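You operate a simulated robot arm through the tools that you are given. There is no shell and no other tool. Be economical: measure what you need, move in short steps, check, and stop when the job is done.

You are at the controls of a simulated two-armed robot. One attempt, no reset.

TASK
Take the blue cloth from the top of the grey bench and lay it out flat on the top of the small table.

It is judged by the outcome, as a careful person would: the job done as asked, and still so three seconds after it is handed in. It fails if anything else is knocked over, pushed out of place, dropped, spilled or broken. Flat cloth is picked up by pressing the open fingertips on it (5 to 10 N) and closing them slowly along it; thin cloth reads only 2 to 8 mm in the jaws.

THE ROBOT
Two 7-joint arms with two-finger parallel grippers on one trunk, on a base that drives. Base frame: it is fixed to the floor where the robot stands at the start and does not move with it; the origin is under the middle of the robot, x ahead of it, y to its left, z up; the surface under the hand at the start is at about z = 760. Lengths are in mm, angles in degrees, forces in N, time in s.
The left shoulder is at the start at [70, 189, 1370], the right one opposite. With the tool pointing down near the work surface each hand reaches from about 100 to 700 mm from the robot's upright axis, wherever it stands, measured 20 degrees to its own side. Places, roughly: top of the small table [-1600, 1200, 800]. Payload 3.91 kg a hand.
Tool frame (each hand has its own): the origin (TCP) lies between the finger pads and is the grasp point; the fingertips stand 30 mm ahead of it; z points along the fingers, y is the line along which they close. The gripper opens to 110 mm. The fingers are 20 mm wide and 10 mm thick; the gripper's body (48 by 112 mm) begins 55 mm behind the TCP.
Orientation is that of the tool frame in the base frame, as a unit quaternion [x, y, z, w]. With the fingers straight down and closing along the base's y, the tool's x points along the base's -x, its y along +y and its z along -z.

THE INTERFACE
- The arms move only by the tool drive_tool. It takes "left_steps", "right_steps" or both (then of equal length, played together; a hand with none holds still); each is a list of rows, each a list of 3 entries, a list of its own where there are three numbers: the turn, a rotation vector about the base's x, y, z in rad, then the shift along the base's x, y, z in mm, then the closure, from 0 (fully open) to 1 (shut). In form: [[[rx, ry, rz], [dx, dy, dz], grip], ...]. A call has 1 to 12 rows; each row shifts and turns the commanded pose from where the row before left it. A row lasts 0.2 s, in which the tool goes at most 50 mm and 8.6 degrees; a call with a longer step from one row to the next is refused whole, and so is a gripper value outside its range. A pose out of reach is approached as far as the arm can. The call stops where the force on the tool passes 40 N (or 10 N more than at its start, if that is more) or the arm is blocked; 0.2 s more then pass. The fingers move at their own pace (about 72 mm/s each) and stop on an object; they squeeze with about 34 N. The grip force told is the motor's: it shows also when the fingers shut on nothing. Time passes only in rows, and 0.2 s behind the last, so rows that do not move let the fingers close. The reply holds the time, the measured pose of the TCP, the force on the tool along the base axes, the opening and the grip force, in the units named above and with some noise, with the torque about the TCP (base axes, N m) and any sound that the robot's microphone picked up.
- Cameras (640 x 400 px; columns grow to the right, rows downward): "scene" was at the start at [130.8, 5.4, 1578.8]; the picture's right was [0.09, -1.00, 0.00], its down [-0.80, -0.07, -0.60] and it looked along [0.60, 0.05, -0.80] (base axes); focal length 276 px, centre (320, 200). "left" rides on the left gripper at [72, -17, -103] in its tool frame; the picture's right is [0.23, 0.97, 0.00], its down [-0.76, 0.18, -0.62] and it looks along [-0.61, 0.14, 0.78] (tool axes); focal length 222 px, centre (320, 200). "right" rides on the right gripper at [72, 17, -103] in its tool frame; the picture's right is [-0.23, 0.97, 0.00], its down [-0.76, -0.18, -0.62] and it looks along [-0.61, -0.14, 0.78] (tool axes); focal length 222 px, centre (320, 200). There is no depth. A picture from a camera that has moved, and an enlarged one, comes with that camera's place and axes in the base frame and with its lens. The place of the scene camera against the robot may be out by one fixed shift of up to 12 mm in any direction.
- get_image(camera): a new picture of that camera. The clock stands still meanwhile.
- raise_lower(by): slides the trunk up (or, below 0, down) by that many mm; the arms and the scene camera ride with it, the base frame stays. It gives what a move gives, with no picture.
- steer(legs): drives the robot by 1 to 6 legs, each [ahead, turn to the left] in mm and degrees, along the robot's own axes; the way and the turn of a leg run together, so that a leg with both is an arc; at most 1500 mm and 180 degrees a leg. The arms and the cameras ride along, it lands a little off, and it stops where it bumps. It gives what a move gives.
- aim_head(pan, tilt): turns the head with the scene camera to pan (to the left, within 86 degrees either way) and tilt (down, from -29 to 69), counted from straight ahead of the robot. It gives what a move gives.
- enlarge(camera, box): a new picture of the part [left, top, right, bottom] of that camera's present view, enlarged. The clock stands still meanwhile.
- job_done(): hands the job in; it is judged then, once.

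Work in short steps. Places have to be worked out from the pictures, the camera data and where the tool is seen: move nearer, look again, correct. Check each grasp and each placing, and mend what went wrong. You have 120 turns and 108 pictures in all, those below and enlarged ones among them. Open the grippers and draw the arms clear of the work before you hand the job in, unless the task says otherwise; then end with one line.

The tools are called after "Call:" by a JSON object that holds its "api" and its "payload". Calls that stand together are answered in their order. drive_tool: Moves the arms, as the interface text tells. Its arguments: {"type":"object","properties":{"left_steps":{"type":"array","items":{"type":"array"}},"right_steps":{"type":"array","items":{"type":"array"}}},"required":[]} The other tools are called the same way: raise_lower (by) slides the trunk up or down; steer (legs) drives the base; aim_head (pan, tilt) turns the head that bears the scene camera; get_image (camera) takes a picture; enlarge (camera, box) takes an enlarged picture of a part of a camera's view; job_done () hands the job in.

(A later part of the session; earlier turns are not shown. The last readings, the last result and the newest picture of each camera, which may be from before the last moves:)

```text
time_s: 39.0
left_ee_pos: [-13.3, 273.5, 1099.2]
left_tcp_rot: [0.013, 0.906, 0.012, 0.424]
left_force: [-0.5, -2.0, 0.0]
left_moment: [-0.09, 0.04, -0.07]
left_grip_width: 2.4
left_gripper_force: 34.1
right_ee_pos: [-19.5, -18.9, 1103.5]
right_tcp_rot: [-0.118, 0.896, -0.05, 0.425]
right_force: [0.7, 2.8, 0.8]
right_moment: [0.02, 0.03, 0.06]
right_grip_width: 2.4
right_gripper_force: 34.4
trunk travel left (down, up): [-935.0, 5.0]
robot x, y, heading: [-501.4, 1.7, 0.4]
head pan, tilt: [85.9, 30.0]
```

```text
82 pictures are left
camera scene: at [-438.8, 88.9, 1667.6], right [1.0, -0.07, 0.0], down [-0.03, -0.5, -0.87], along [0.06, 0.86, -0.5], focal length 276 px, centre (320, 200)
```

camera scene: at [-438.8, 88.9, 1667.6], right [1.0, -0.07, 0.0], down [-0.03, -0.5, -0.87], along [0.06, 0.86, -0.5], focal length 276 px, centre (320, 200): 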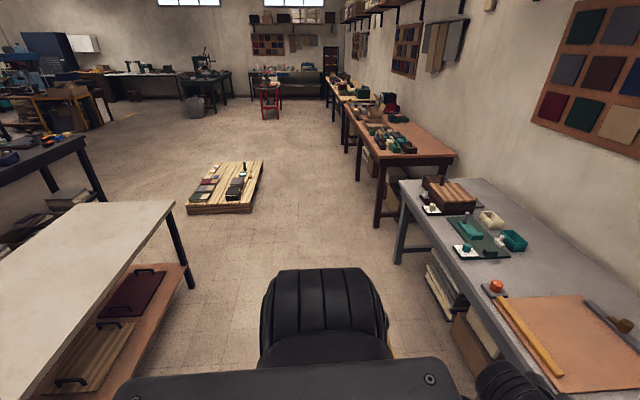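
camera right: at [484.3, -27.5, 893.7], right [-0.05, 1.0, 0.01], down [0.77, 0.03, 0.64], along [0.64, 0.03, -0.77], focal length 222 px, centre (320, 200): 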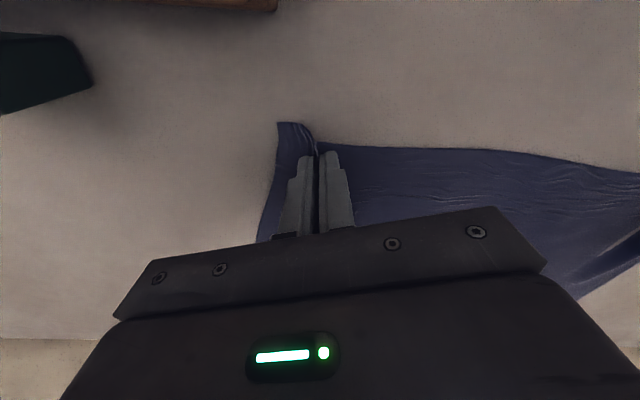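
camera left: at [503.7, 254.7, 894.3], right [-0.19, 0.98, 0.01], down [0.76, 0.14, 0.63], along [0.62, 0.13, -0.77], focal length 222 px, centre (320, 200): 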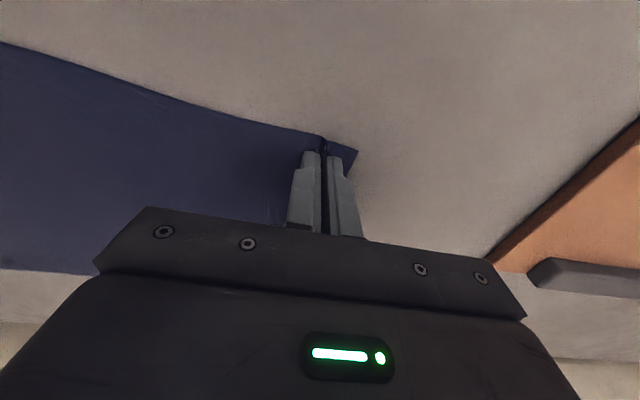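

The table top looks clear. I turn left 90°, drive ~1230 mm, and turn left again to face the table.

Call:
{"api": "steer", "payload": {"legs": [[-60, 0], [0, 90], [1230, 0], [0, 90]]}}

Call:
{"api": "aim_head", "payload": {"pan": 0, "tilt": 40}}

Call:
{"api": "get_image", "payload": {"camera": "scene"}}

```text
time_s: 53.5
left_ee_pos: [-1068.6, 947.6, 1098.9]
left_tcp_rot: [0.905, 0.0, -0.424, 0.018]
left_force: [0.0, 1.8, 0.3]
left_moment: [0.05, -0.02, -0.07]
left_grip_width: 2.4
left_gripper_force: 33.7
right_ee_pos: [-1068.1, 1239.5, 1102.9]
right_tcp_rot: [0.894, 0.13, -0.426, -0.044]
right_force: [-0.7, -1.3, -0.7]
right_moment: [-0.03, 0.02, 0.02]
right_grip_width: 2.4
right_gripper_force: 33.9
trunk travel left (down, up): [-935.0, 5.0]
robot x, y, heading: [-584.1, 1234.6, -178.6]
head pan, tilt: [85.9, 30.0]
```

```text
time_s: 55.1
left_ee_pos: [-1067.7, 947.5, 1099.2]
left_tcp_rot: [0.905, 0.0, -0.424, 0.019]
left_force: [-0.3, 1.7, -0.3]
left_moment: [0.05, 0.02, -0.1]
left_grip_width: 2.3
left_gripper_force: 33.7
right_ee_pos: [-1068.6, 1239.4, 1102.8]
right_tcp_rot: [0.895, 0.13, -0.425, -0.044]
right_force: [0.1, -1.1, 0.4]
right_moment: [-0.01, 0.04, 0.03]
right_grip_width: 2.1
right_gripper_force: 33.7
trunk travel left (down, up): [-935.0, 5.0]
robot x, y, heading: [-585.5, 1233.6, -178.4]
head pan, tilt: [0.0, 40.0]
```

```text
81 pictures are left
camera scene: at [-713.9, 1225.1, 1652.3], right [-0.03, 1.0, 0.0], down [0.64, 0.02, -0.77], along [-0.77, -0.02, -0.64], focal length 276 px, centre (320, 200)
```

scene: 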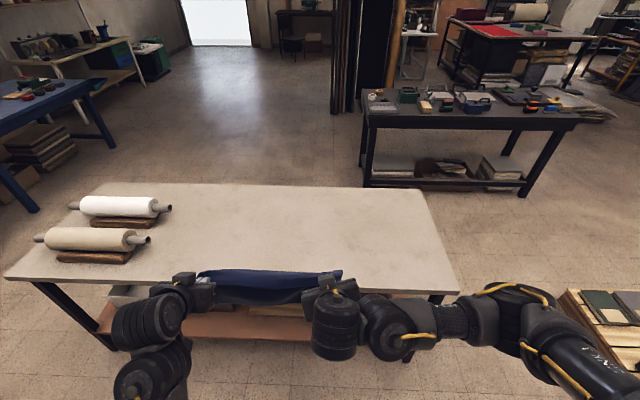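

The table's clear area is y≳650, x about -1260 to -1830, with rolls on the far left that I avoid. I raise the hands 60 mm for clearance, then drive closer.

Call:
{"api": "drive_tool", "payload": {"left_steps": [[[0, 0, 0], [0, 0, 20], 1], [[0, 0, 0], [0, 0, 20], 1], [[0, 0, 0], [0, 0, 20], 1]], "right_steps": [[[0, 0, 0], [0, 0, 20], 1], [[0, 0, 0], [0, 0, 20], 1], [[0, 0, 0], [0, 0, 20], 1]]}}

Call:
{"api": "enlarge", "payload": {"camera": "scene", "box": [140, 240, 380, 390]}}

```text
time_s: 55.9
left_ee_pos: [-1066.6, 946.4, 1159.5]
left_tcp_rot: [0.905, -0.001, -0.424, 0.017]
left_force: [-0.6, 1.7, 0.7]
left_moment: [0.04, -0.01, -0.08]
left_grip_width: 2.5
left_gripper_force: 34.4
right_ee_pos: [-1068.1, 1239.3, 1163.3]
right_tcp_rot: [0.894, 0.131, -0.425, -0.044]
right_force: [-0.7, -1.6, -1.2]
right_moment: [-0.03, -0.01, 0.01]
right_grip_width: 2.4
right_gripper_force: 33.9
trunk travel left (down, up): [-935.0, 5.0]
robot x, y, heading: [-590.3, 1231.8, -178.4]
head pan, tilt: [0.0, 40.0]
```

```text
2.67 times, centred on (260, 315) of scene
camera zoom: at [-714.1, 1225.0, 1652.2], right [-0.03, 1.0, 0.0], down [0.64, 0.02, -0.77], along [-0.77, -0.02, -0.64], focal length 736 px, centre (480, -107)
```

zoom: 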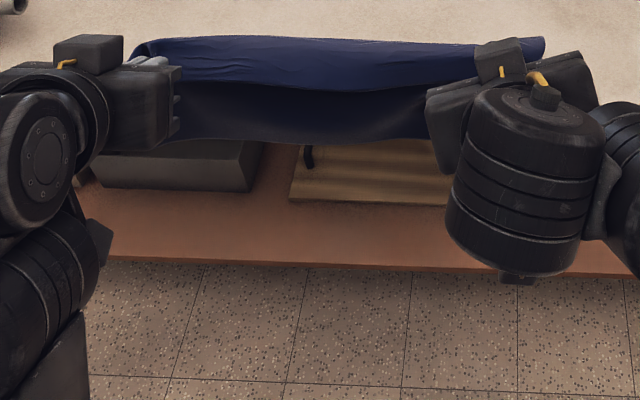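

The cloth hangs freely. Driving ahead ~350 mm toward the table.

Call:
{"api": "steer", "payload": {"legs": [[200, -1.5], [140, 0]]}}

Call:
{"api": "aim_head", "payload": {"pan": 0, "tilt": 55}}

Call:
{"api": "get_image", "payload": {"camera": "scene"}}

```text
time_s: 58.5
left_ee_pos: [-1414.6, 955.5, 1159.7]
left_tcp_rot: [0.905, -0.012, -0.425, 0.013]
left_force: [0.6, 2.5, 0.4]
left_moment: [0.02, -0.01, -0.12]
left_grip_width: 2.3
left_gripper_force: 34.2
right_ee_pos: [-1407.0, 1247.4, 1164.2]
right_tcp_rot: [0.896, 0.119, -0.426, -0.049]
right_force: [0.3, -1.4, -0.4]
right_moment: [-0.02, 0.03, 0.01]
right_grip_width: 2.4
right_gripper_force: 34.1
trunk travel left (down, up): [-935.0, 5.0]
robot x, y, heading: [-928.4, 1231.5, -180.0]
head pan, tilt: [0.0, 40.0]
```

```text
time_s: 59.2
left_ee_pos: [-1416.3, 955.1, 1158.5]
left_tcp_rot: [0.905, -0.012, -0.424, 0.013]
left_force: [-0.8, 0.9, -0.7]
left_moment: [0.01, 0.01, -0.13]
left_grip_width: 2.3
left_gripper_force: 34.0
right_ee_pos: [-1409.8, 1247.6, 1162.5]
right_tcp_rot: [0.896, 0.118, -0.425, -0.049]
right_force: [-0.2, -1.5, 1.1]
right_moment: [0.0, 0.01, -0.01]
right_grip_width: 2.2
right_gripper_force: 33.6
trunk travel left (down, up): [-935.0, 5.0]
robot x, y, heading: [-922.2, 1229.1, -179.9]
head pan, tilt: [0.0, 55.0]
```

```text
79 pictures are left
camera scene: at [-1043.5, 1225.1, 1631.5], right [0.0, 1.0, 0.0], down [0.82, 0.0, -0.57], along [-0.57, 0.0, -0.82], focal length 276 px, centre (320, 200)
```

scene: 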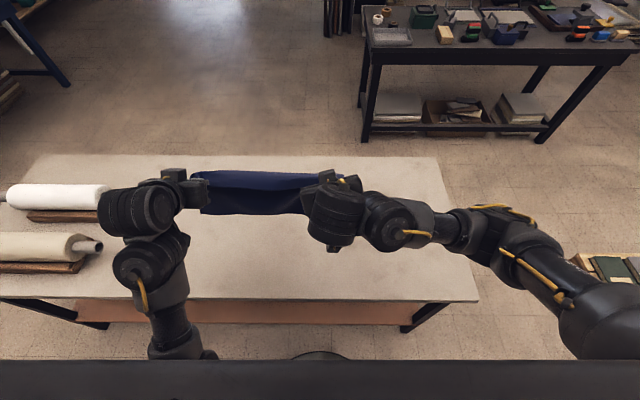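

Positions match: near table edge x≈-1265. I move the hands out over the table to x≈-1610 and down to z≈1060, watching the free edge.

Call:
{"api": "drive_tool", "payload": {"left_steps": [[[0, 0, 0], [-25, 0, -10], 1], [[0, 0, 0], [-25, 0, -10], 1], [[0, 0, 0], [-25, 0, -10], 1], [[0, 0, 0], [-25, 0, -10], 1], [[0, 0, 0], [-25, 0, -10], 1], [[0, 0, 0], [-25, 0, -10], 1], [[0, 0, 0], [-25, 0, -10], 1], [[0, 0, 0], [-15, 0, -10], 1]], "right_steps": [[[0, 0, 0], [-25, 0, -10], 1], [[0, 0, 0], [-25, 0, -10], 1], [[0, 0, 0], [-25, 0, -10], 1], [[0, 0, 0], [-25, 0, -10], 1], [[0, 0, 0], [-25, 0, -10], 1], [[0, 0, 0], [-25, 0, -10], 1], [[0, 0, 0], [-25, 0, -10], 1], [[0, 0, 0], [-20, 0, -12], 1]]}}

Call:
{"api": "get_image", "payload": {"camera": "scene"}}

```text
time_s: 61.0
left_ee_pos: [-1606.2, 956.1, 1079.3]
left_tcp_rot: [0.906, -0.011, -0.424, 0.013]
left_force: [0.5, 0.8, -0.7]
left_moment: [0.02, 0.02, -0.07]
left_grip_width: 2.3
left_gripper_force: 34.0
right_ee_pos: [-1605.9, 1247.3, 1081.7]
right_tcp_rot: [0.896, 0.119, -0.424, -0.05]
right_force: [0.2, -1.0, -0.6]
right_moment: [-0.01, -0.02, 0.01]
right_grip_width: 2.1
right_gripper_force: 34.2
trunk travel left (down, up): [-935.0, 5.0]
robot x, y, heading: [-927.8, 1231.0, -179.9]
head pan, tilt: [0.0, 55.0]
```

```text
78 pictures are left
camera scene: at [-1044.0, 1224.5, 1631.5], right [0.0, 1.0, 0.0], down [0.82, 0.0, -0.57], along [-0.57, 0.0, -0.82], focal length 276 px, centre (320, 200)
```

scene: 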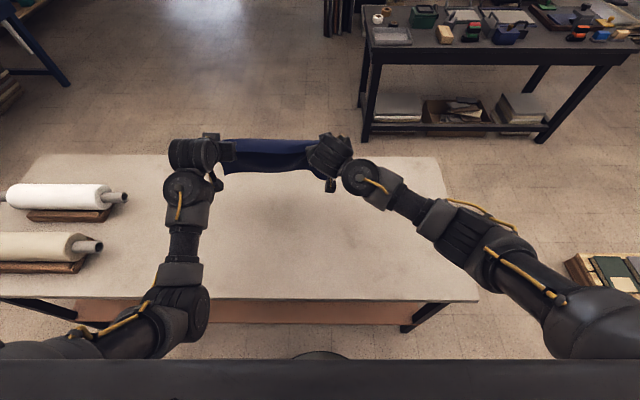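

Call:
{"api": "drive_tool", "payload": {"left_steps": [[[0, 0, 0], [0, 0, -15], 1], [[0, 0, 0], [0, 0, -15], 1]], "right_steps": [[[0, 0, 0], [0, 0, -15], 1], [[0, 0, 0], [0, 0, -15], 1]]}}

Call:
{"api": "enlarge", "payload": {"camera": "scene", "box": [160, 120, 380, 257]}}

Call:
{"api": "get_image", "payload": {"camera": "left"}}

```text
time_s: 61.6
left_ee_pos: [-1607.0, 954.9, 1048.9]
left_tcp_rot: [0.905, -0.012, -0.424, 0.012]
left_force: [-0.2, 2.1, 0.1]
left_moment: [0.05, -0.02, -0.07]
left_grip_width: 2.3
left_gripper_force: 34.3
right_ee_pos: [-1604.4, 1247.4, 1051.8]
right_tcp_rot: [0.896, 0.119, -0.425, -0.05]
right_force: [0.1, -0.1, -0.4]
right_moment: [0.0, 0.02, 0.01]
right_grip_width: 2.5
right_gripper_force: 34.4
trunk travel left (down, up): [-935.0, 5.0]
robot x, y, heading: [-925.0, 1226.2, -179.9]
head pan, tilt: [0.0, 55.0]
```

```text
2.91 times, centred on (270, 188) of scene
camera zoom: at [-1043.3, 1224.5, 1631.6], right [0.0, 1.0, 0.0], down [0.82, 0.0, -0.57], along [-0.57, 0.0, -0.82], focal length 804 px, centre (466, 234)
```

zoom: 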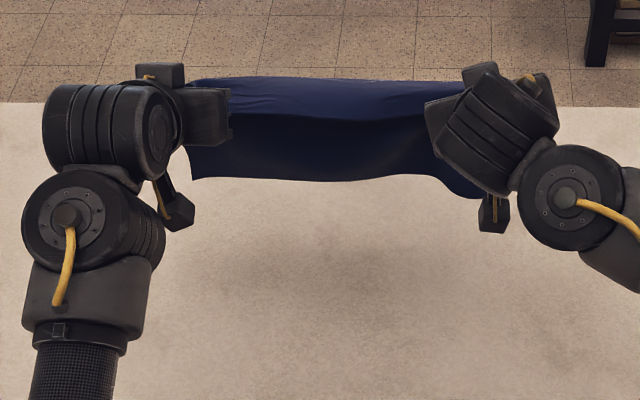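

```text
76 pictures are left
camera left: at [-1481.3, 970.2, 1059.2], right [0.13, -0.98, -0.14], down [-0.01, -0.14, 0.99], along [-0.99, -0.13, -0.03], focal length 222 px, centre (320, 200)
```

left: 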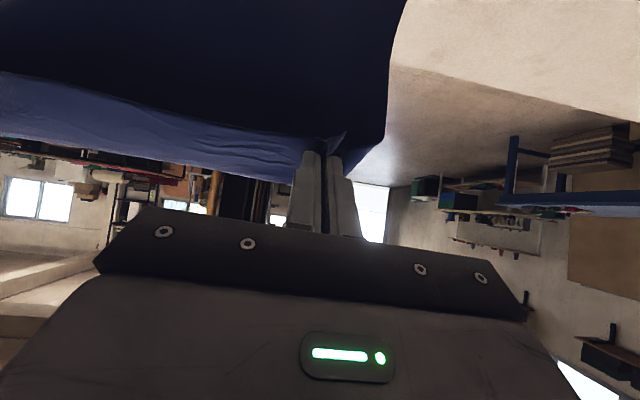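

The free edge seems still ~90 mm above the table. I lower both straight down 80 mm.

Call:
{"api": "drive_tool", "payload": {"left_steps": [[[0, 0, 0], [0, 0, -20], 1], [[0, 0, 0], [0, 0, -20], 1], [[0, 0, 0], [0, 0, -20], 1], [[0, 0, 0], [0, 0, -20], 1]], "right_steps": [[[0, 0, 0], [0, 0, -20], 1], [[0, 0, 0], [0, 0, -20], 1], [[0, 0, 0], [0, 0, -20], 1], [[0, 0, 0], [0, 0, -20], 1]]}}

Call:
{"api": "enlarge", "payload": {"camera": "scene", "box": [160, 120, 380, 257]}}

Call:
{"api": "get_image", "payload": {"camera": "left"}}

```text
time_s: 62.6
left_ee_pos: [-1606.7, 954.7, 968.9]
left_tcp_rot: [0.905, -0.011, -0.424, 0.013]
left_force: [0.3, 0.5, 0.6]
left_moment: [0.04, 0.01, -0.05]
left_grip_width: 2.4
left_gripper_force: 34.1
right_ee_pos: [-1605.7, 1247.0, 972.0]
right_tcp_rot: [0.896, 0.119, -0.424, -0.049]
right_force: [-0.4, -2.7, -0.2]
right_moment: [-0.04, 0.02, 0.01]
right_grip_width: 2.3
right_gripper_force: 34.3
trunk travel left (down, up): [-935.0, 5.0]
robot x, y, heading: [-926.6, 1228.4, -179.9]
head pan, tilt: [0.0, 55.0]
```

```text
2.91 times, centred on (270, 188) of scene
camera zoom: at [-1043.1, 1224.4, 1631.6], right [0.0, 1.0, 0.0], down [0.82, 0.0, -0.57], along [-0.57, 0.0, -0.82], focal length 804 px, centre (466, 234)
```

zoom: 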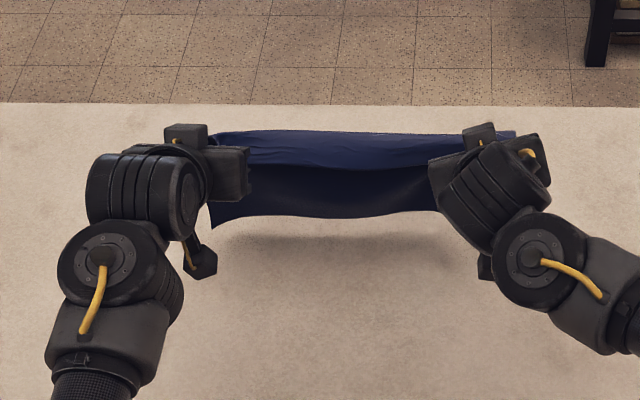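

```text
74 pictures are left
camera left: at [-1480.9, 970.2, 979.1], right [0.14, -0.98, -0.14], down [-0.01, -0.15, 0.99], along [-0.99, -0.13, -0.03], focal length 222 px, centre (320, 200)
```

left: 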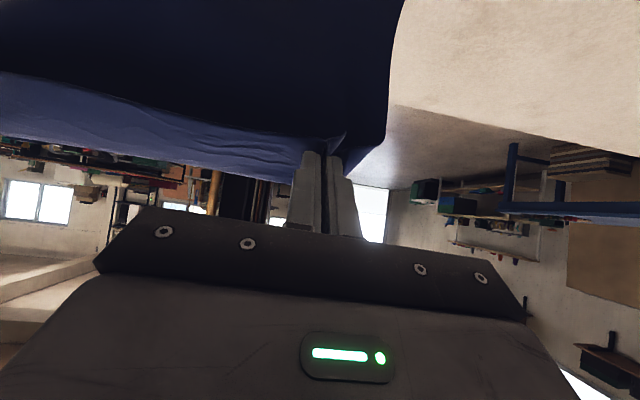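

Free edge is ~25 mm above the table. I continue down, beginning to draw the hands back toward the robot and straightening the tool.

Call:
{"api": "drive_tool", "payload": {"left_steps": [[[0, -0.05, 0], [0, 0, -20], 1], [[0, -0.05, 0], [0, 0, -20], 1], [[0, -0.05, 0], [10, 0, -18], 1], [[0, -0.05, 0], [15, 0, -15], 1], [[0, -0.05, 0], [20, 0, -12], 1]], "right_steps": [[[0, -0.05, 0], [0, 0, -20], 1], [[0, -0.05, 0], [0, 0, -20], 1], [[0, -0.05, 0], [10, 0, -18], 1], [[0, -0.05, 0], [15, 0, -15], 1], [[0, -0.05, 0], [20, 0, -15], 1]]}}

Call:
{"api": "enlarge", "payload": {"camera": "scene", "box": [160, 120, 380, 257]}}

Call:
{"api": "get_image", "payload": {"camera": "left"}}

```text
time_s: 63.8
left_ee_pos: [-1560.3, 954.5, 885.7]
left_tcp_rot: [0.951, -0.014, -0.308, 0.011]
left_force: [0.3, 2.2, -0.9]
left_moment: [0.05, -0.01, -0.06]
left_grip_width: 2.4
left_gripper_force: 33.7
right_ee_pos: [-1559.4, 1248.5, 884.2]
right_tcp_rot: [0.942, 0.124, -0.31, -0.034]
right_force: [-0.4, -1.7, 0.6]
right_moment: [-0.05, 0.0, 0.03]
right_grip_width: 2.0
right_gripper_force: 34.1
trunk travel left (down, up): [-935.0, 5.0]
robot x, y, heading: [-929.6, 1228.9, -180.1]
head pan, tilt: [0.0, 55.0]
```

```text
2.91 times, centred on (270, 188) of scene
camera zoom: at [-1041.2, 1224.6, 1631.7], right [0.0, 1.0, 0.0], down [0.82, 0.0, -0.57], along [-0.57, 0.0, -0.82], focal length 804 px, centre (466, 234)
```

zoom: 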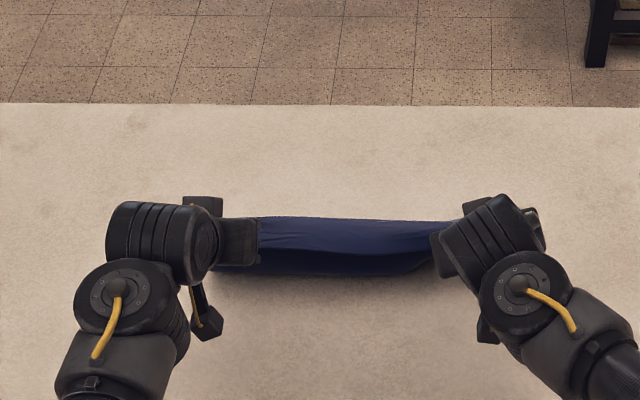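

```text
72 pictures are left
camera left: at [-1440.9, 970.1, 925.4], right [0.17, -0.98, -0.1], down [-0.25, -0.15, 0.96], along [-0.95, -0.13, -0.27], focal length 222 px, centre (320, 200)
```

left: 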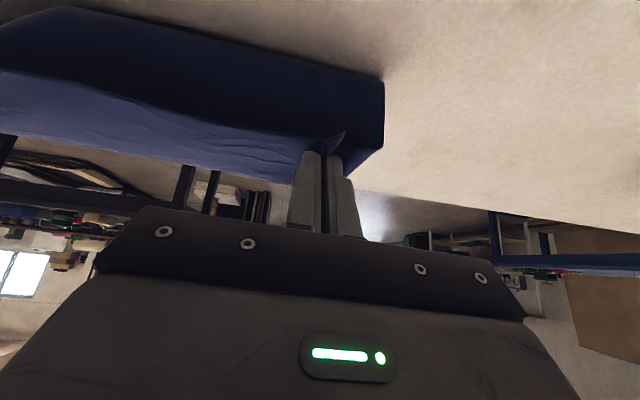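

Analysis of the views: the cloth leaves the tilted fingertips forward and hangs from a far ridge, with slack now bulging toward me. I pull the hands back while straightening the tools to draw that slack out.

Call:
{"api": "drive_tool", "payload": {"left_steps": [[[0, -0.06, 0], [14, 0, -2], 1], [[0, -0.06, 0], [14, 0, -2], 1], [[0, -0.06, 0], [14, 0, -2], 1], [[0, -0.06, 0], [14, 0, -2], 1], [[0, -0.06, 0], [14, 0, -2], 1]], "right_steps": [[[0, -0.06, 0], [14, 0, -2], 1], [[0, -0.06, 0], [14, 0, -2], 1], [[0, -0.06, 0], [14, 0, -2], 1], [[0, -0.06, 0], [14, 0, -2], 1], [[0, -0.06, 0], [14, 0, -2], 1]]}}

Call:
{"api": "enlarge", "payload": {"camera": "scene", "box": [160, 120, 380, 257]}}

Call:
{"api": "get_image", "payload": {"camera": "left"}}

```text
time_s: 65.0
left_ee_pos: [-1490.9, 954.8, 875.7]
left_tcp_rot: [0.987, -0.015, -0.162, 0.009]
left_force: [-0.3, 1.7, -0.6]
left_moment: [0.08, 0.01, -0.09]
left_grip_width: 2.4
left_gripper_force: 34.3
right_ee_pos: [-1490.1, 1247.8, 874.0]
right_tcp_rot: [0.978, 0.127, -0.166, -0.015]
right_force: [1.1, -1.1, 0.5]
right_moment: [-0.03, 0.01, 0.01]
right_grip_width: 2.4
right_gripper_force: 33.7
trunk travel left (down, up): [-935.0, 5.0]
robot x, y, heading: [-926.7, 1226.0, -180.0]
head pan, tilt: [0.0, 55.0]
```

```text
2.91 times, centred on (270, 188) of scene
camera zoom: at [-1041.8, 1224.9, 1631.6], right [0.0, 1.0, 0.0], down [0.82, 0.0, -0.57], along [-0.57, 0.0, -0.82], focal length 804 px, centre (466, 234)
```

zoom: 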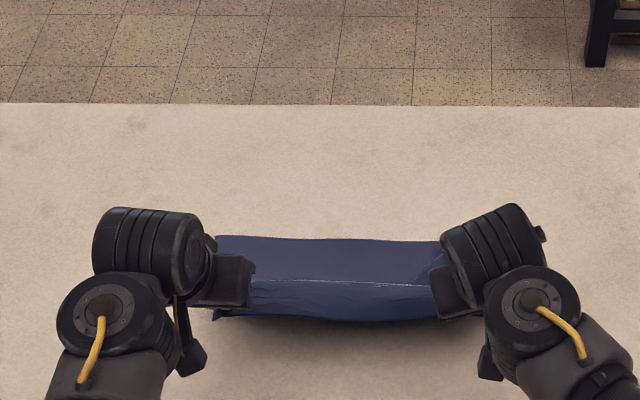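

```text
70 pictures are left
camera left: at [-1389.2, 970.3, 949.0], right [0.19, -0.98, -0.05], down [-0.53, -0.14, 0.84], along [-0.83, -0.13, -0.54], focal length 222 px, centre (320, 200)
```

left: 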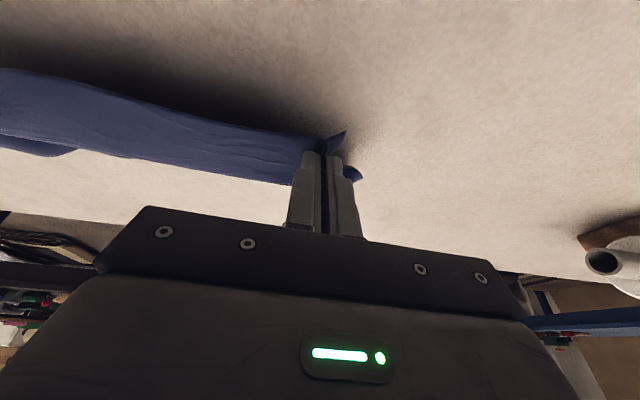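

The far edge now lies on the table at about x≈-1615 and cloth is unrolling properly. I continue back and down, straightening to vertical.

Call:
{"api": "drive_tool", "payload": {"left_steps": [[[0, -0.055, 0], [13, 0, -5], 1], [[0, -0.055, 0], [13, 0, -5], 1], [[0, -0.055, 0], [13, 0, -5], 1], [[0, -0.055, 0], [13, 0, -5], 1], [[0, -0.055, 0], [13, 0, -5], 1], [[0, -0.05, 0], [8, 0, -5], 1]], "right_steps": [[[0, -0.055, 0], [13, 0, -5], 1], [[0, -0.055, 0], [13, 0, -5], 1], [[0, -0.055, 0], [13, 0, -5], 1], [[0, -0.055, 0], [13, 0, -5], 1], [[0, -0.055, 0], [13, 0, -5], 1], [[0, -0.05, 0], [8, 0, -5], 1]]}}

Call:
{"api": "enlarge", "payload": {"camera": "scene", "box": [160, 150, 380, 287]}}

Call:
{"api": "get_image", "payload": {"camera": "left"}}

```text
time_s: 66.4
left_ee_pos: [-1418.0, 959.7, 844.0]
left_tcp_rot: [1.0, -0.018, -0.002, 0.004]
left_force: [-2.1, 37.0, -0.1]
left_moment: [1.26, 0.07, 0.06]
left_grip_width: 3.0
left_gripper_force: 34.0
right_ee_pos: [-1424.5, 1274.6, 839.6]
right_tcp_rot: [0.992, 0.123, -0.007, -0.013]
right_force: [1.9, -36.8, 0.8]
right_moment: [-1.11, -0.08, 0.22]
right_grip_width: 2.7
right_gripper_force: 34.1
trunk travel left (down, up): [-935.0, 5.0]
robot x, y, heading: [-926.9, 1228.3, -179.8]
head pan, tilt: [0.0, 55.0]
```

```text
2.91 times, centred on (270, 218) of scene
camera zoom: at [-1043.0, 1225.4, 1631.5], right [0.0, 1.0, 0.0], down [0.82, 0.0, -0.57], along [-0.57, 0.0, -0.82], focal length 804 px, centre (466, 146)
```

zoom: 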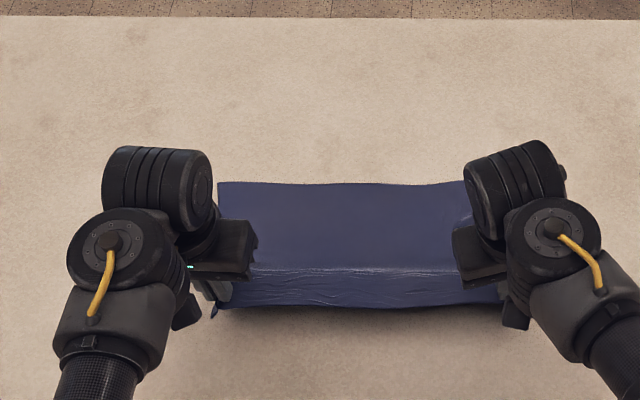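

```text
68 pictures are left
camera left: at [-1346.0, 974.4, 947.4], right [0.19, -0.98, 0.01], down [-0.77, -0.14, 0.63], along [-0.61, -0.13, -0.78], focal length 222 px, centre (320, 200)
```

left: 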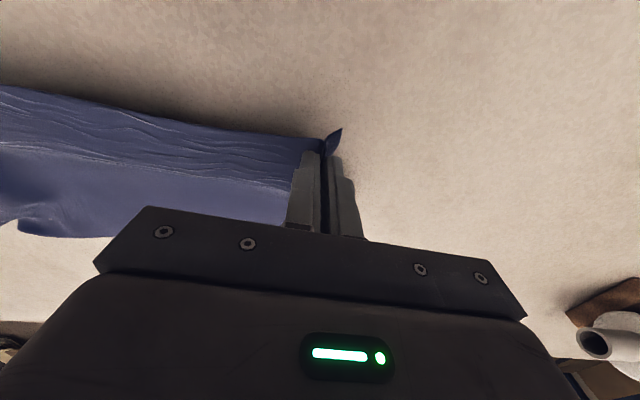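

The right hand hit its inward limit and drifted outward, stretching the cloth at 37 N. I relieve it by moving the left hand 20 mm toward the right.

Call:
{"api": "drive_tool", "payload": {"left_steps": [[[0, 0, 0], [0, 10, 0], 1], [[0, 0, 0], [0, 10, -2], 1]]}}

Call:
{"api": "get_image", "payload": {"camera": "right"}}

Call:
{"api": "get_image", "payload": {"camera": "left"}}

```text
time_s: 67.0
left_ee_pos: [-1417.5, 974.8, 843.3]
left_tcp_rot: [1.0, -0.016, -0.001, 0.007]
left_force: [-0.5, 12.2, 0.4]
left_moment: [0.38, -0.01, 0.0]
left_grip_width: 2.4
left_gripper_force: 33.8
right_ee_pos: [-1424.1, 1276.1, 839.1]
right_tcp_rot: [0.993, 0.121, -0.006, -0.014]
right_force: [1.7, -12.1, -0.2]
right_moment: [-0.38, -0.01, 0.14]
right_grip_width: 2.2
right_gripper_force: 33.8
trunk travel left (down, up): [-935.0, 5.0]
robot x, y, heading: [-928.1, 1226.0, -180.0]
head pan, tilt: [0.0, 55.0]
```

```text
67 pictures are left
camera right: at [-1348.5, 1274.3, 940.4], right [0.01, -1.0, -0.02], down [-0.77, -0.03, 0.63], along [-0.64, 0.01, -0.77], focal length 222 px, centre (320, 200)
```

right: 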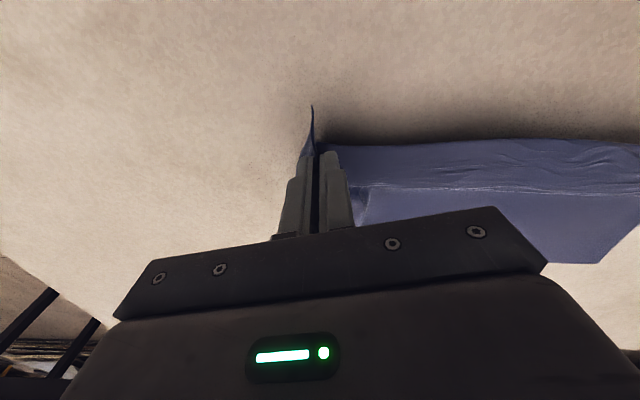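

```text
66 pictures are left
camera left: at [-1345.8, 989.4, 945.7], right [0.2, -0.98, 0.01], down [-0.77, -0.15, 0.63], along [-0.61, -0.14, -0.78], focal length 222 px, centre (320, 200)
```

left: 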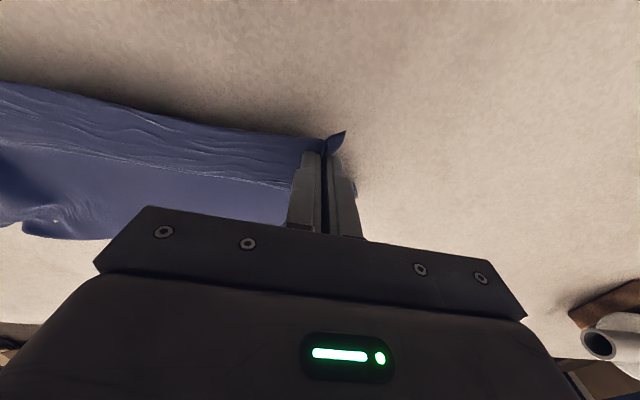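

Tension is moderate now. I draw back 10 mm and lower until the tips nearly touch the table.

Call:
{"api": "drive_tool", "payload": {"left_steps": [[[0, 0, 0], [5, 2, -4], 1], [[0, 0, 0], [5, 2, -4], 1], [[0, 0, 0], [0, 2, -3], 1], [[0, 0, 0], [0, 0, 0], 1]], "right_steps": [[[0, 0, 0], [6, 0, -4], 1], [[0, 0, 0], [6, 0, -3], 1], [[0, 0, 0], [0, 0, 0], 1], [[0, 0, 0], [0, 0, 0], 1]]}}

Call:
{"api": "enlarge", "payload": {"camera": "scene", "box": [160, 150, 380, 287]}}

```text
time_s: 68.2
left_ee_pos: [-1408.1, 982.4, 832.2]
left_tcp_rot: [1.0, -0.017, -0.001, 0.007]
left_force: [-0.1, 2.9, -0.9]
left_moment: [0.13, 0.03, 0.04]
left_grip_width: 2.2
left_gripper_force: 33.8
right_ee_pos: [-1424.7, 1274.3, 841.0]
right_tcp_rot: [0.993, 0.12, -0.017, -0.012]
right_force: [0.4, -3.5, -0.6]
right_moment: [-0.05, -0.04, 0.01]
right_grip_width: 2.1
right_gripper_force: 34.3
trunk travel left (down, up): [-935.0, 5.0]
robot x, y, heading: [-926.9, 1228.6, -179.9]
head pan, tilt: [0.0, 55.0]
stopped in row 4 (right hand): the arm was blocked; the commanded pose is now the measured one
```

```text
2.91 times, centred on (270, 218) of scene
camera zoom: at [-1042.5, 1225.2, 1631.6], right [0.0, 1.0, 0.0], down [0.82, 0.0, -0.57], along [-0.57, 0.0, -0.82], focal length 804 px, centre (466, 146)
```

zoom: 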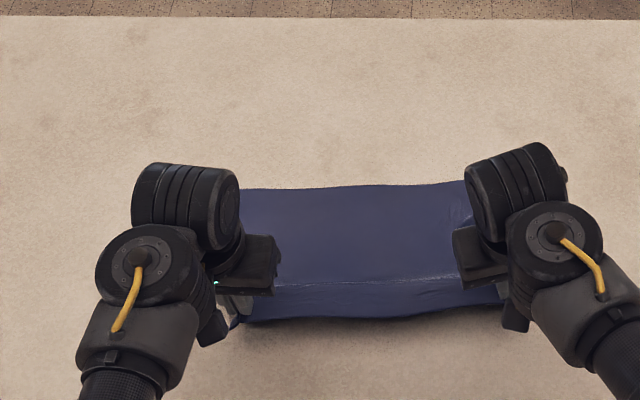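

Right is kinematically blocked at z 841. I raise the left to match and lower the trunk instead so both tips reach the table.

Call:
{"api": "drive_tool", "payload": {"left_steps": [[[0, 0, 0], [-6, -3, 8], 1]]}}

Call:
{"api": "raise_lower", "payload": {"by": -9}}

Call:
{"api": "get_image", "payload": {"camera": "right"}}

Call:
{"api": "get_image", "payload": {"camera": "left"}}

```text
time_s: 68.6
left_ee_pos: [-1413.9, 979.1, 838.5]
left_tcp_rot: [1.0, -0.016, 0.0, 0.006]
left_force: [0.0, 4.2, 0.1]
left_moment: [0.17, -0.01, -0.03]
left_grip_width: 2.3
left_gripper_force: 33.9
right_ee_pos: [-1424.2, 1273.9, 840.7]
right_tcp_rot: [0.993, 0.12, -0.017, -0.012]
right_force: [-0.1, -3.4, -0.1]
right_moment: [-0.11, 0.01, 0.05]
right_grip_width: 2.2
right_gripper_force: 33.9
trunk travel left (down, up): [-935.0, 5.0]
robot x, y, heading: [-926.1, 1228.0, -180.0]
head pan, tilt: [0.0, 55.0]
```

```text
time_s: 69.2
left_ee_pos: [-1413.3, 979.3, 829.4]
left_tcp_rot: [1.0, -0.016, -0.001, 0.007]
left_force: [0.1, 4.5, -0.5]
left_moment: [0.15, 0.04, -0.05]
left_grip_width: 2.3
left_gripper_force: 34.2
right_ee_pos: [-1424.6, 1273.5, 831.6]
right_tcp_rot: [0.993, 0.12, -0.016, -0.012]
right_force: [0.3, -4.5, 0.8]
right_moment: [-0.1, 0.03, 0.08]
right_grip_width: 2.4
right_gripper_force: 33.7
trunk travel left (down, up): [-926.0, 14.0]
robot x, y, heading: [-927.9, 1227.1, -180.3]
head pan, tilt: [0.0, 55.0]
```

```text
64 pictures are left
camera right: at [-1346.7, 1272.6, 932.1], right [0.01, -1.0, -0.02], down [-0.76, -0.02, 0.65], along [-0.65, 0.01, -0.76], focal length 222 px, centre (320, 200)
```

right: 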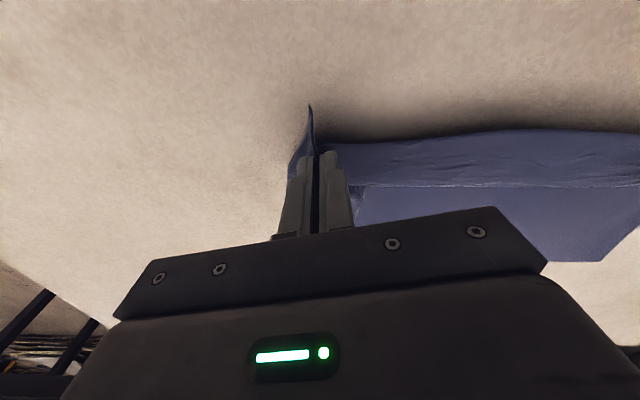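

```text
63 pictures are left
camera left: at [-1341.5, 993.6, 933.5], right [0.2, -0.98, 0.01], down [-0.77, -0.14, 0.63], along [-0.61, -0.13, -0.78], focal length 222 px, centre (320, 200)
```

left: 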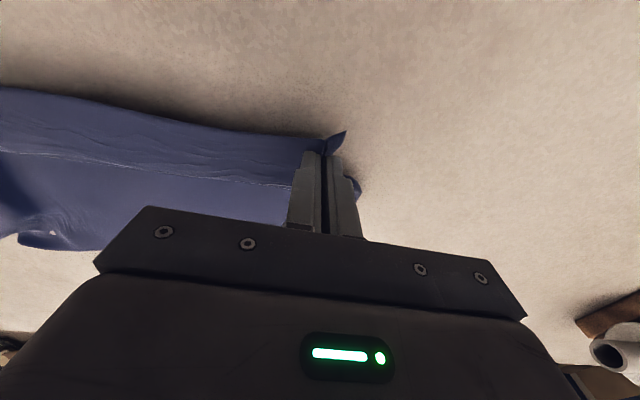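

Still no contact; lowering trunk a few mm more.

Call:
{"api": "raise_lower", "payload": {"by": -5}}

```text
time_s: 69.7
left_ee_pos: [-1413.6, 978.7, 825.5]
left_tcp_rot: [1.0, -0.016, -0.001, 0.007]
left_force: [-0.2, 4.7, -0.3]
left_moment: [0.12, -0.01, -0.01]
left_grip_width: 2.3
left_gripper_force: 34.4
right_ee_pos: [-1424.4, 1274.3, 826.6]
right_tcp_rot: [0.993, 0.119, -0.017, -0.012]
right_force: [-0.1, -4.4, 0.6]
right_moment: [-0.17, 0.0, 0.03]
right_grip_width: 2.2
right_gripper_force: 34.1
trunk travel left (down, up): [-921.0, 19.0]
robot x, y, heading: [-925.2, 1229.0, -179.8]
head pan, tilt: [0.0, 55.0]
```

Call:
{"api": "raise_lower", "payload": {"by": -5}}

Call:
{"api": "get_image", "payload": {"camera": "left"}}

```text
time_s: 70.3
left_ee_pos: [-1414.6, 978.8, 819.8]
left_tcp_rot: [1.0, -0.016, -0.001, 0.007]
left_force: [0.2, 4.4, -0.3]
left_moment: [0.16, 0.04, -0.06]
left_grip_width: 2.4
left_gripper_force: 34.5
right_ee_pos: [-1423.8, 1274.0, 820.9]
right_tcp_rot: [0.993, 0.119, -0.016, -0.012]
right_force: [0.2, -4.5, -0.2]
right_moment: [-0.12, -0.02, 0.03]
right_grip_width: 2.2
right_gripper_force: 34.3
trunk travel left (down, up): [-916.0, 24.0]
robot x, y, heading: [-927.0, 1229.8, -179.9]
head pan, tilt: [0.0, 55.0]
```

```text
62 pictures are left
camera left: at [-1341.5, 993.5, 923.4], right [0.2, -0.98, 0.01], down [-0.77, -0.14, 0.63], along [-0.61, -0.13, -0.78], focal length 222 px, centre (320, 200)
```

left: 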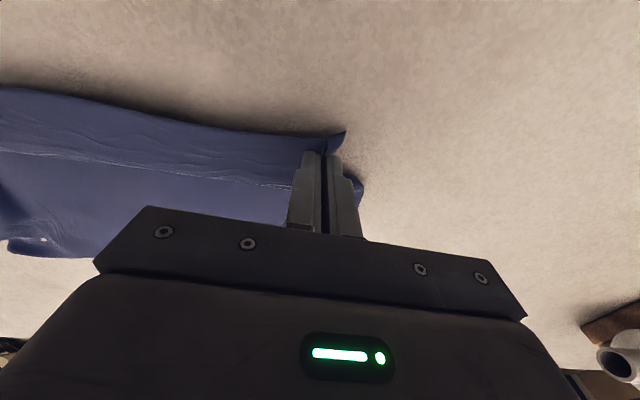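

The shadow says still ~15–20 mm up. Lower 8 more.

Call:
{"api": "raise_lower", "payload": {"by": -8}}

Call:
{"api": "raise_lower", "payload": {"by": -5}}

```text
time_s: 70.8
left_ee_pos: [-1414.0, 979.2, 811.7]
left_tcp_rot: [1.0, -0.016, -0.002, 0.007]
left_force: [-1.2, 4.6, 0.1]
left_moment: [0.13, 0.01, -0.02]
left_grip_width: 2.3
left_gripper_force: 34.3
right_ee_pos: [-1423.8, 1273.6, 812.2]
right_tcp_rot: [0.993, 0.119, -0.016, -0.012]
right_force: [0.7, -4.3, 0.5]
right_moment: [-0.1, 0.02, 0.04]
right_grip_width: 2.3
right_gripper_force: 34.1
trunk travel left (down, up): [-908.0, 32.0]
robot x, y, heading: [-924.4, 1226.2, -179.9]
head pan, tilt: [0.0, 55.0]
```

```text
time_s: 71.4
left_ee_pos: [-1413.7, 979.1, 806.6]
left_tcp_rot: [1.0, -0.016, 0.0, 0.007]
left_force: [-1.4, 6.2, 0.2]
left_moment: [0.15, 0.02, -0.01]
left_grip_width: 2.2
left_gripper_force: 34.2
right_ee_pos: [-1422.9, 1273.8, 808.4]
right_tcp_rot: [0.993, 0.12, -0.016, -0.012]
right_force: [0.1, -4.4, -0.1]
right_moment: [-0.16, -0.01, 0.08]
right_grip_width: 2.3
right_gripper_force: 34.0
trunk travel left (down, up): [-903.0, 37.0]
robot x, y, heading: [-925.6, 1226.8, -180.0]
head pan, tilt: [0.0, 55.0]
```

Call:
{"api": "raise_lower", "payload": {"by": -5}}

Call:
{"api": "get_image", "payload": {"camera": "left"}}

Call:
{"api": "get_image", "payload": {"camera": "scene"}}

```text
time_s: 71.9
left_ee_pos: [-1413.9, 978.2, 802.9]
left_tcp_rot: [1.0, -0.016, -0.002, 0.008]
left_force: [-0.1, 4.7, 0.9]
left_moment: [0.15, -0.01, -0.06]
left_grip_width: 2.2
left_gripper_force: 34.5
right_ee_pos: [-1424.5, 1273.9, 802.7]
right_tcp_rot: [0.993, 0.12, -0.017, -0.012]
right_force: [0.8, -4.2, -0.4]
right_moment: [-0.13, -0.03, 0.03]
right_grip_width: 2.4
right_gripper_force: 34.1
trunk travel left (down, up): [-898.0, 42.0]
robot x, y, heading: [-928.3, 1228.0, -179.8]
head pan, tilt: [0.0, 55.0]
```

```text
61 pictures are left
camera left: at [-1341.5, 993.6, 905.5], right [0.2, -0.98, 0.01], down [-0.77, -0.14, 0.63], along [-0.61, -0.13, -0.78], focal length 222 px, centre (320, 200)
```

left: 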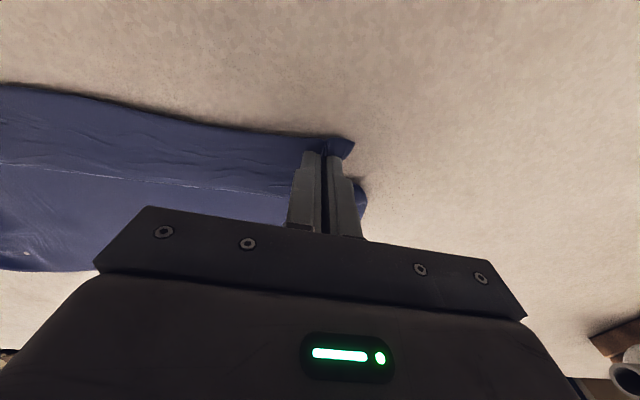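

```text
60 pictures are left
camera scene: at [-1042.8, 1225.0, 1594.5], right [0.0, 1.0, 0.0], down [0.82, 0.0, -0.57], along [-0.57, 0.0, -0.82], focal length 276 px, centre (320, 200)
```

scene: 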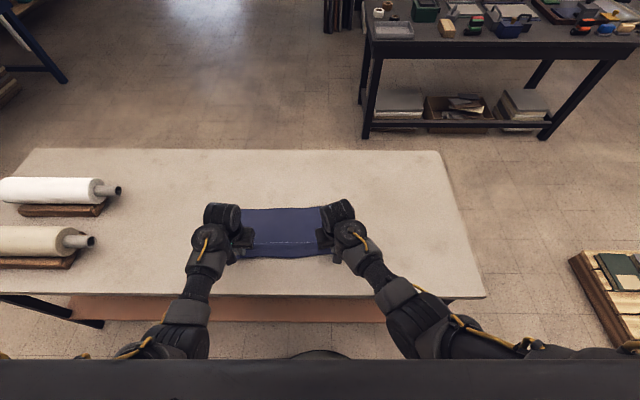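

The corner tails now lie on the table, so tips are within a few mm. I lower 3 mm and open both slowly.

Call:
{"api": "raise_lower", "payload": {"by": -3}}

Call:
{"api": "drive_tool", "payload": {"left_steps": [[[0, 0, 0], [0, 0, 0], 0.95], [[0, 0, 0], [0, 0, 0], 0.9], [[0, 0, 0], [0, 0, 0], 0.85], [[0, 0, 0], [0, 0, 0], 0.8], [[0, 0, 0], [0, 0, 0], 0.75], [[0, 0, 0], [0, 0, 0], 0.7]], "right_steps": [[[0, 0, 0], [0, 0, 0], 0.95], [[0, 0, 0], [0, 0, 0], 0.9], [[0, 0, 0], [0, 0, 0], 0.85], [[0, 0, 0], [0, 0, 0], 0.8], [[0, 0, 0], [0, 0, 0], 0.75], [[0, 0, 0], [0, 0, 0], 0.7]]}}

Call:
{"api": "get_image", "payload": {"camera": "left"}}

Call:
{"api": "get_image", "payload": {"camera": "right"}}

```text
time_s: 72.5
left_ee_pos: [-1413.3, 979.5, 798.7]
left_tcp_rot: [1.0, -0.016, -0.002, 0.006]
left_force: [-0.2, 4.7, 4.7]
left_moment: [0.13, 0.06, -0.05]
left_grip_width: 1.9
left_gripper_force: 33.7
right_ee_pos: [-1424.2, 1273.7, 800.0]
right_tcp_rot: [0.993, 0.12, -0.016, -0.012]
right_force: [0.4, -3.9, -0.2]
right_moment: [-0.15, -0.01, 0.01]
right_grip_width: 2.3
right_gripper_force: 34.0
trunk travel left (down, up): [-895.0, 45.0]
robot x, y, heading: [-925.8, 1230.7, -179.6]
head pan, tilt: [0.0, 55.0]
```

```text
time_s: 73.8
left_ee_pos: [-1414.8, 978.9, 798.8]
left_tcp_rot: [1.0, -0.016, -0.001, 0.007]
left_force: [0.5, 0.7, -0.7]
left_moment: [-0.05, 0.01, 0.0]
left_grip_width: 33.1
left_gripper_force: 0.1
right_ee_pos: [-1423.9, 1273.9, 801.4]
right_tcp_rot: [0.993, 0.12, -0.015, -0.012]
right_force: [-0.3, 0.0, 0.0]
right_moment: [0.03, 0.0, -0.01]
right_grip_width: 33.1
right_gripper_force: 0.2
trunk travel left (down, up): [-895.0, 45.0]
robot x, y, heading: [-928.6, 1226.5, -179.8]
head pan, tilt: [0.0, 55.0]
```

```text
59 pictures are left
camera left: at [-1341.4, 993.6, 902.6], right [0.2, -0.98, 0.01], down [-0.77, -0.14, 0.63], along [-0.61, -0.13, -0.78], focal length 222 px, centre (320, 200)
```

left: 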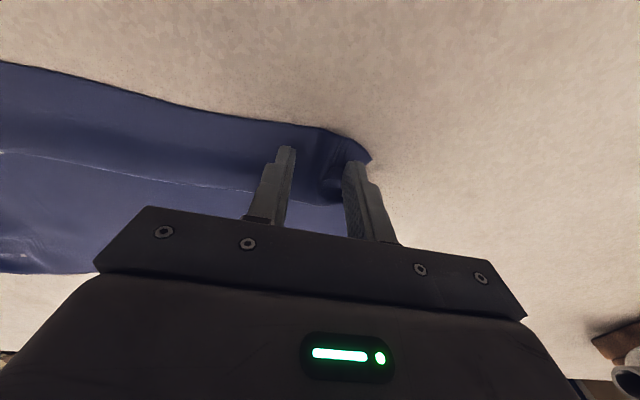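

```text
58 pictures are left
camera right: at [-1346.4, 1272.8, 901.1], right [0.01, -1.0, -0.02], down [-0.76, -0.02, 0.65], along [-0.65, 0.01, -0.76], focal length 222 px, centre (320, 200)
```

right: 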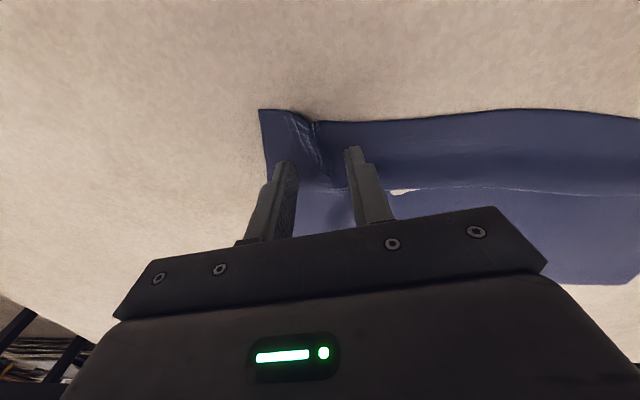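

Released. A line across the cloth suggests a fold; I lift off straight up and inspect.

Call:
{"api": "raise_lower", "payload": {"by": 44}}

Call:
{"api": "drive_tool", "payload": {"left_steps": [[[0, 0, 0], [0, 0, 20], 0.7], [[0, 0, 0], [10, -25, 15], 0.7], [[0, 0, 0], [10, -40, 0], 0.7], [[0, 0, 0], [10, -40, 0], 0.7], [[0, 0, 0], [10, -40, 0], 0.7]], "right_steps": [[[0, 0, 0], [0, 0, 20], 0.7], [[0, 0, 0], [10, 25, 15], 0.7], [[0, 0, 0], [10, 40, 0], 0.7], [[0, 0, 0], [10, 40, 0], 0.7], [[0, 0, 0], [10, 40, 0], 0.7]]}}

Call:
{"api": "enlarge", "payload": {"camera": "scene", "box": [160, 150, 400, 300]}}

```text
time_s: 74.7
left_ee_pos: [-1414.0, 977.2, 843.7]
left_tcp_rot: [1.0, -0.015, -0.002, 0.006]
left_force: [0.1, -0.2, -0.7]
left_moment: [0.01, 0.02, 0.0]
left_grip_width: 33.2
left_gripper_force: 0.0
right_ee_pos: [-1423.6, 1273.8, 844.7]
right_tcp_rot: [0.993, 0.12, -0.016, -0.012]
right_force: [-0.6, 0.4, 0.1]
right_moment: [-0.02, -0.03, -0.03]
right_grip_width: 33.0
right_gripper_force: 0.0
trunk travel left (down, up): [-939.0, 1.0]
robot x, y, heading: [-926.6, 1223.1, -179.9]
head pan, tilt: [0.0, 55.0]
```

```text
time_s: 75.9
left_ee_pos: [-1372.9, 833.6, 877.5]
left_tcp_rot: [1.0, -0.016, -0.001, 0.007]
left_force: [-0.1, -0.1, 0.5]
left_moment: [0.01, 0.01, 0.0]
left_grip_width: 32.9
left_gripper_force: 0.1
right_ee_pos: [-1384.2, 1417.3, 880.8]
right_tcp_rot: [0.992, 0.121, -0.017, -0.01]
right_force: [0.8, -1.1, 0.5]
right_moment: [-0.02, -0.02, 0.04]
right_grip_width: 33.0
right_gripper_force: 0.2
trunk travel left (down, up): [-939.0, 1.0]
robot x, y, heading: [-928.6, 1226.3, -179.9]
head pan, tilt: [0.0, 55.0]
```

```text
2.67 times, centred on (280, 225) of scene
camera zoom: at [-1041.3, 1225.4, 1635.7], right [0.0, 1.0, 0.0], down [0.82, 0.0, -0.57], along [-0.57, 0.0, -0.82], focal length 736 px, centre (427, 133)
```

zoom: 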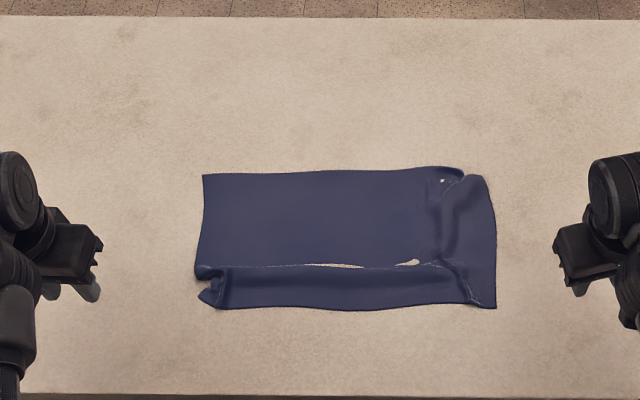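

Call:
{"api": "enlarge", "payload": {"camera": "scene", "box": [228, 207, 350, 270]}}

Call:
{"api": "get_image", "payload": {"camera": "left"}}

Call:
{"api": "get_image", "payload": {"camera": "right"}}

```text
5.25 times, centred on (289, 238) of scene
camera zoom: at [-1041.3, 1225.4, 1635.7], right [0.0, 1.0, 0.0], down [0.82, 0.0, -0.57], along [-0.57, 0.0, -0.82], focal length 1449 px, centre (483, -2)
```

zoom: 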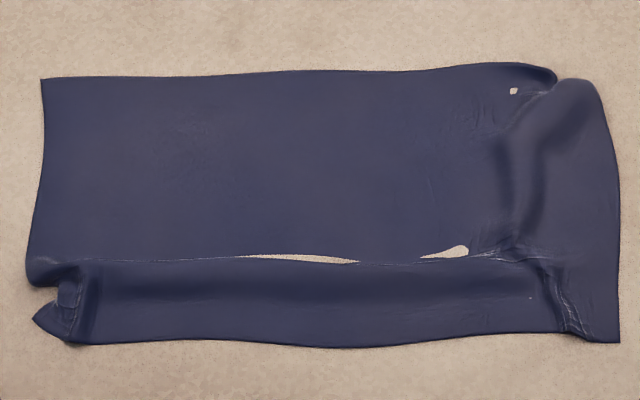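

```text
55 pictures are left
camera left: at [-1300.7, 848.2, 980.8], right [0.2, -0.98, 0.01], down [-0.77, -0.14, 0.63], along [-0.61, -0.13, -0.78], focal length 222 px, centre (320, 200)
```

left: 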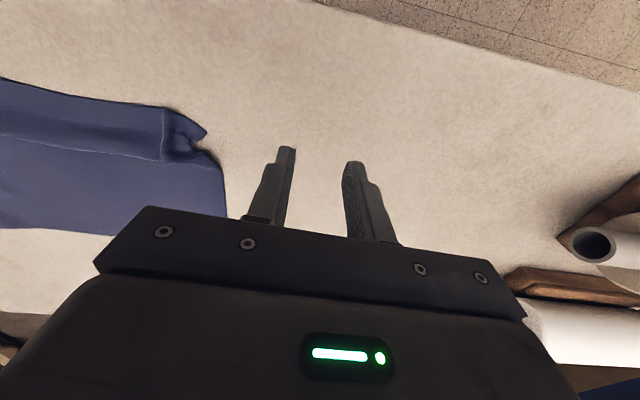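

```text
54 pictures are left
camera right: at [-1306.3, 1416.3, 981.4], right [0.01, -1.0, -0.02], down [-0.76, -0.02, 0.65], along [-0.65, 0.0, -0.76], focal length 222 px, centre (320, 200)
```

right: 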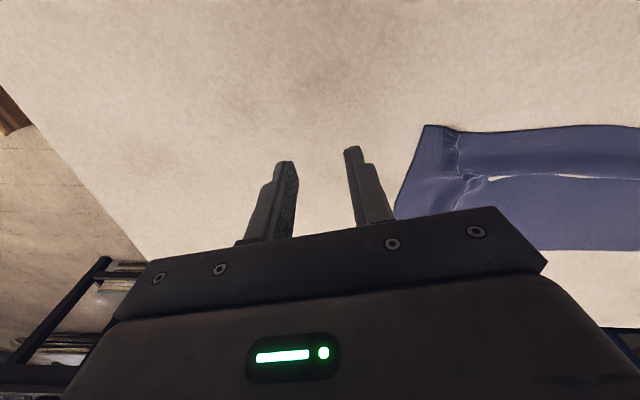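

The cloth is on the table but with a ridge along the near hem, one on the right, and a tucked left near corner; it needs smoothing. First I re-center the robot ~100 mm to the left so both hands work comfortably, and undo the right hand's yaw.

Call:
{"api": "drive_tool", "payload": {"left_steps": [[[0, 0, 0], [20, 0, 0], 0.7], [[0, 0, 0], [20, 0, 0], 0.7]], "right_steps": [[[0, 0, -0.12], [20, 0, 0], 0.7], [[0.015, 0, -0.12], [20, 0, 0], 0.7]]}}

Call:
{"api": "steer", "payload": {"legs": [[0, -20], [-300, 0], [0, 20], [275, 0]]}}

Call:
{"api": "get_image", "payload": {"camera": "scene"}}

```text
time_s: 76.5
left_ee_pos: [-1332.5, 833.6, 879.2]
left_tcp_rot: [1.0, -0.015, -0.003, 0.006]
left_force: [-0.2, 0.2, 0.2]
left_moment: [-0.02, 0.0, 0.01]
left_grip_width: 33.1
left_gripper_force: 0.1
right_ee_pos: [-1342.3, 1417.9, 881.2]
right_tcp_rot: [1.0, -0.001, -0.016, -0.02]
right_force: [0.7, -0.5, -0.7]
right_moment: [-0.02, 0.02, 0.0]
right_grip_width: 32.9
right_gripper_force: 0.0
trunk travel left (down, up): [-939.0, 1.0]
robot x, y, heading: [-925.8, 1225.8, -179.6]
head pan, tilt: [0.0, 55.0]
```

```text
time_s: 82.3
left_ee_pos: [-1326.1, 729.1, 877.6]
left_tcp_rot: [1.0, -0.014, -0.001, 0.007]
left_force: [0.2, 0.6, -0.2]
left_moment: [-0.02, 0.01, -0.02]
left_grip_width: 33.2
left_gripper_force: 0.0
right_ee_pos: [-1340.6, 1311.4, 880.0]
right_tcp_rot: [1.0, 0.004, -0.015, -0.02]
right_force: [0.2, -0.1, -0.1]
right_moment: [0.01, -0.05, -0.04]
right_grip_width: 33.1
right_gripper_force: 0.1
trunk travel left (down, up): [-939.0, 1.0]
robot x, y, heading: [-924.9, 1127.9, -179.8]
head pan, tilt: [0.0, 55.0]
```

```text
53 pictures are left
camera scene: at [-1037.0, 1121.3, 1635.7], right [-0.01, 1.0, 0.0], down [0.82, 0.01, -0.57], along [-0.57, 0.0, -0.82], focal length 276 px, centre (320, 200)
```

scene: 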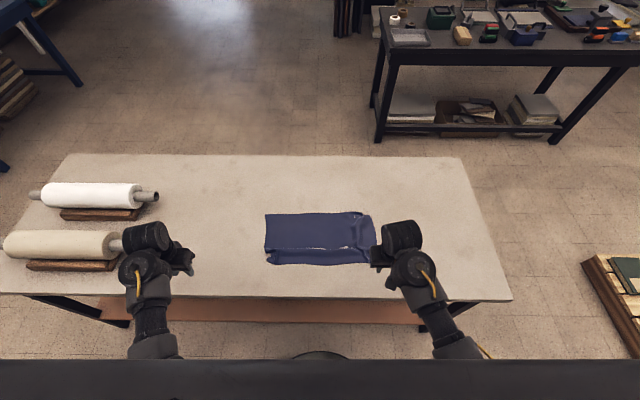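

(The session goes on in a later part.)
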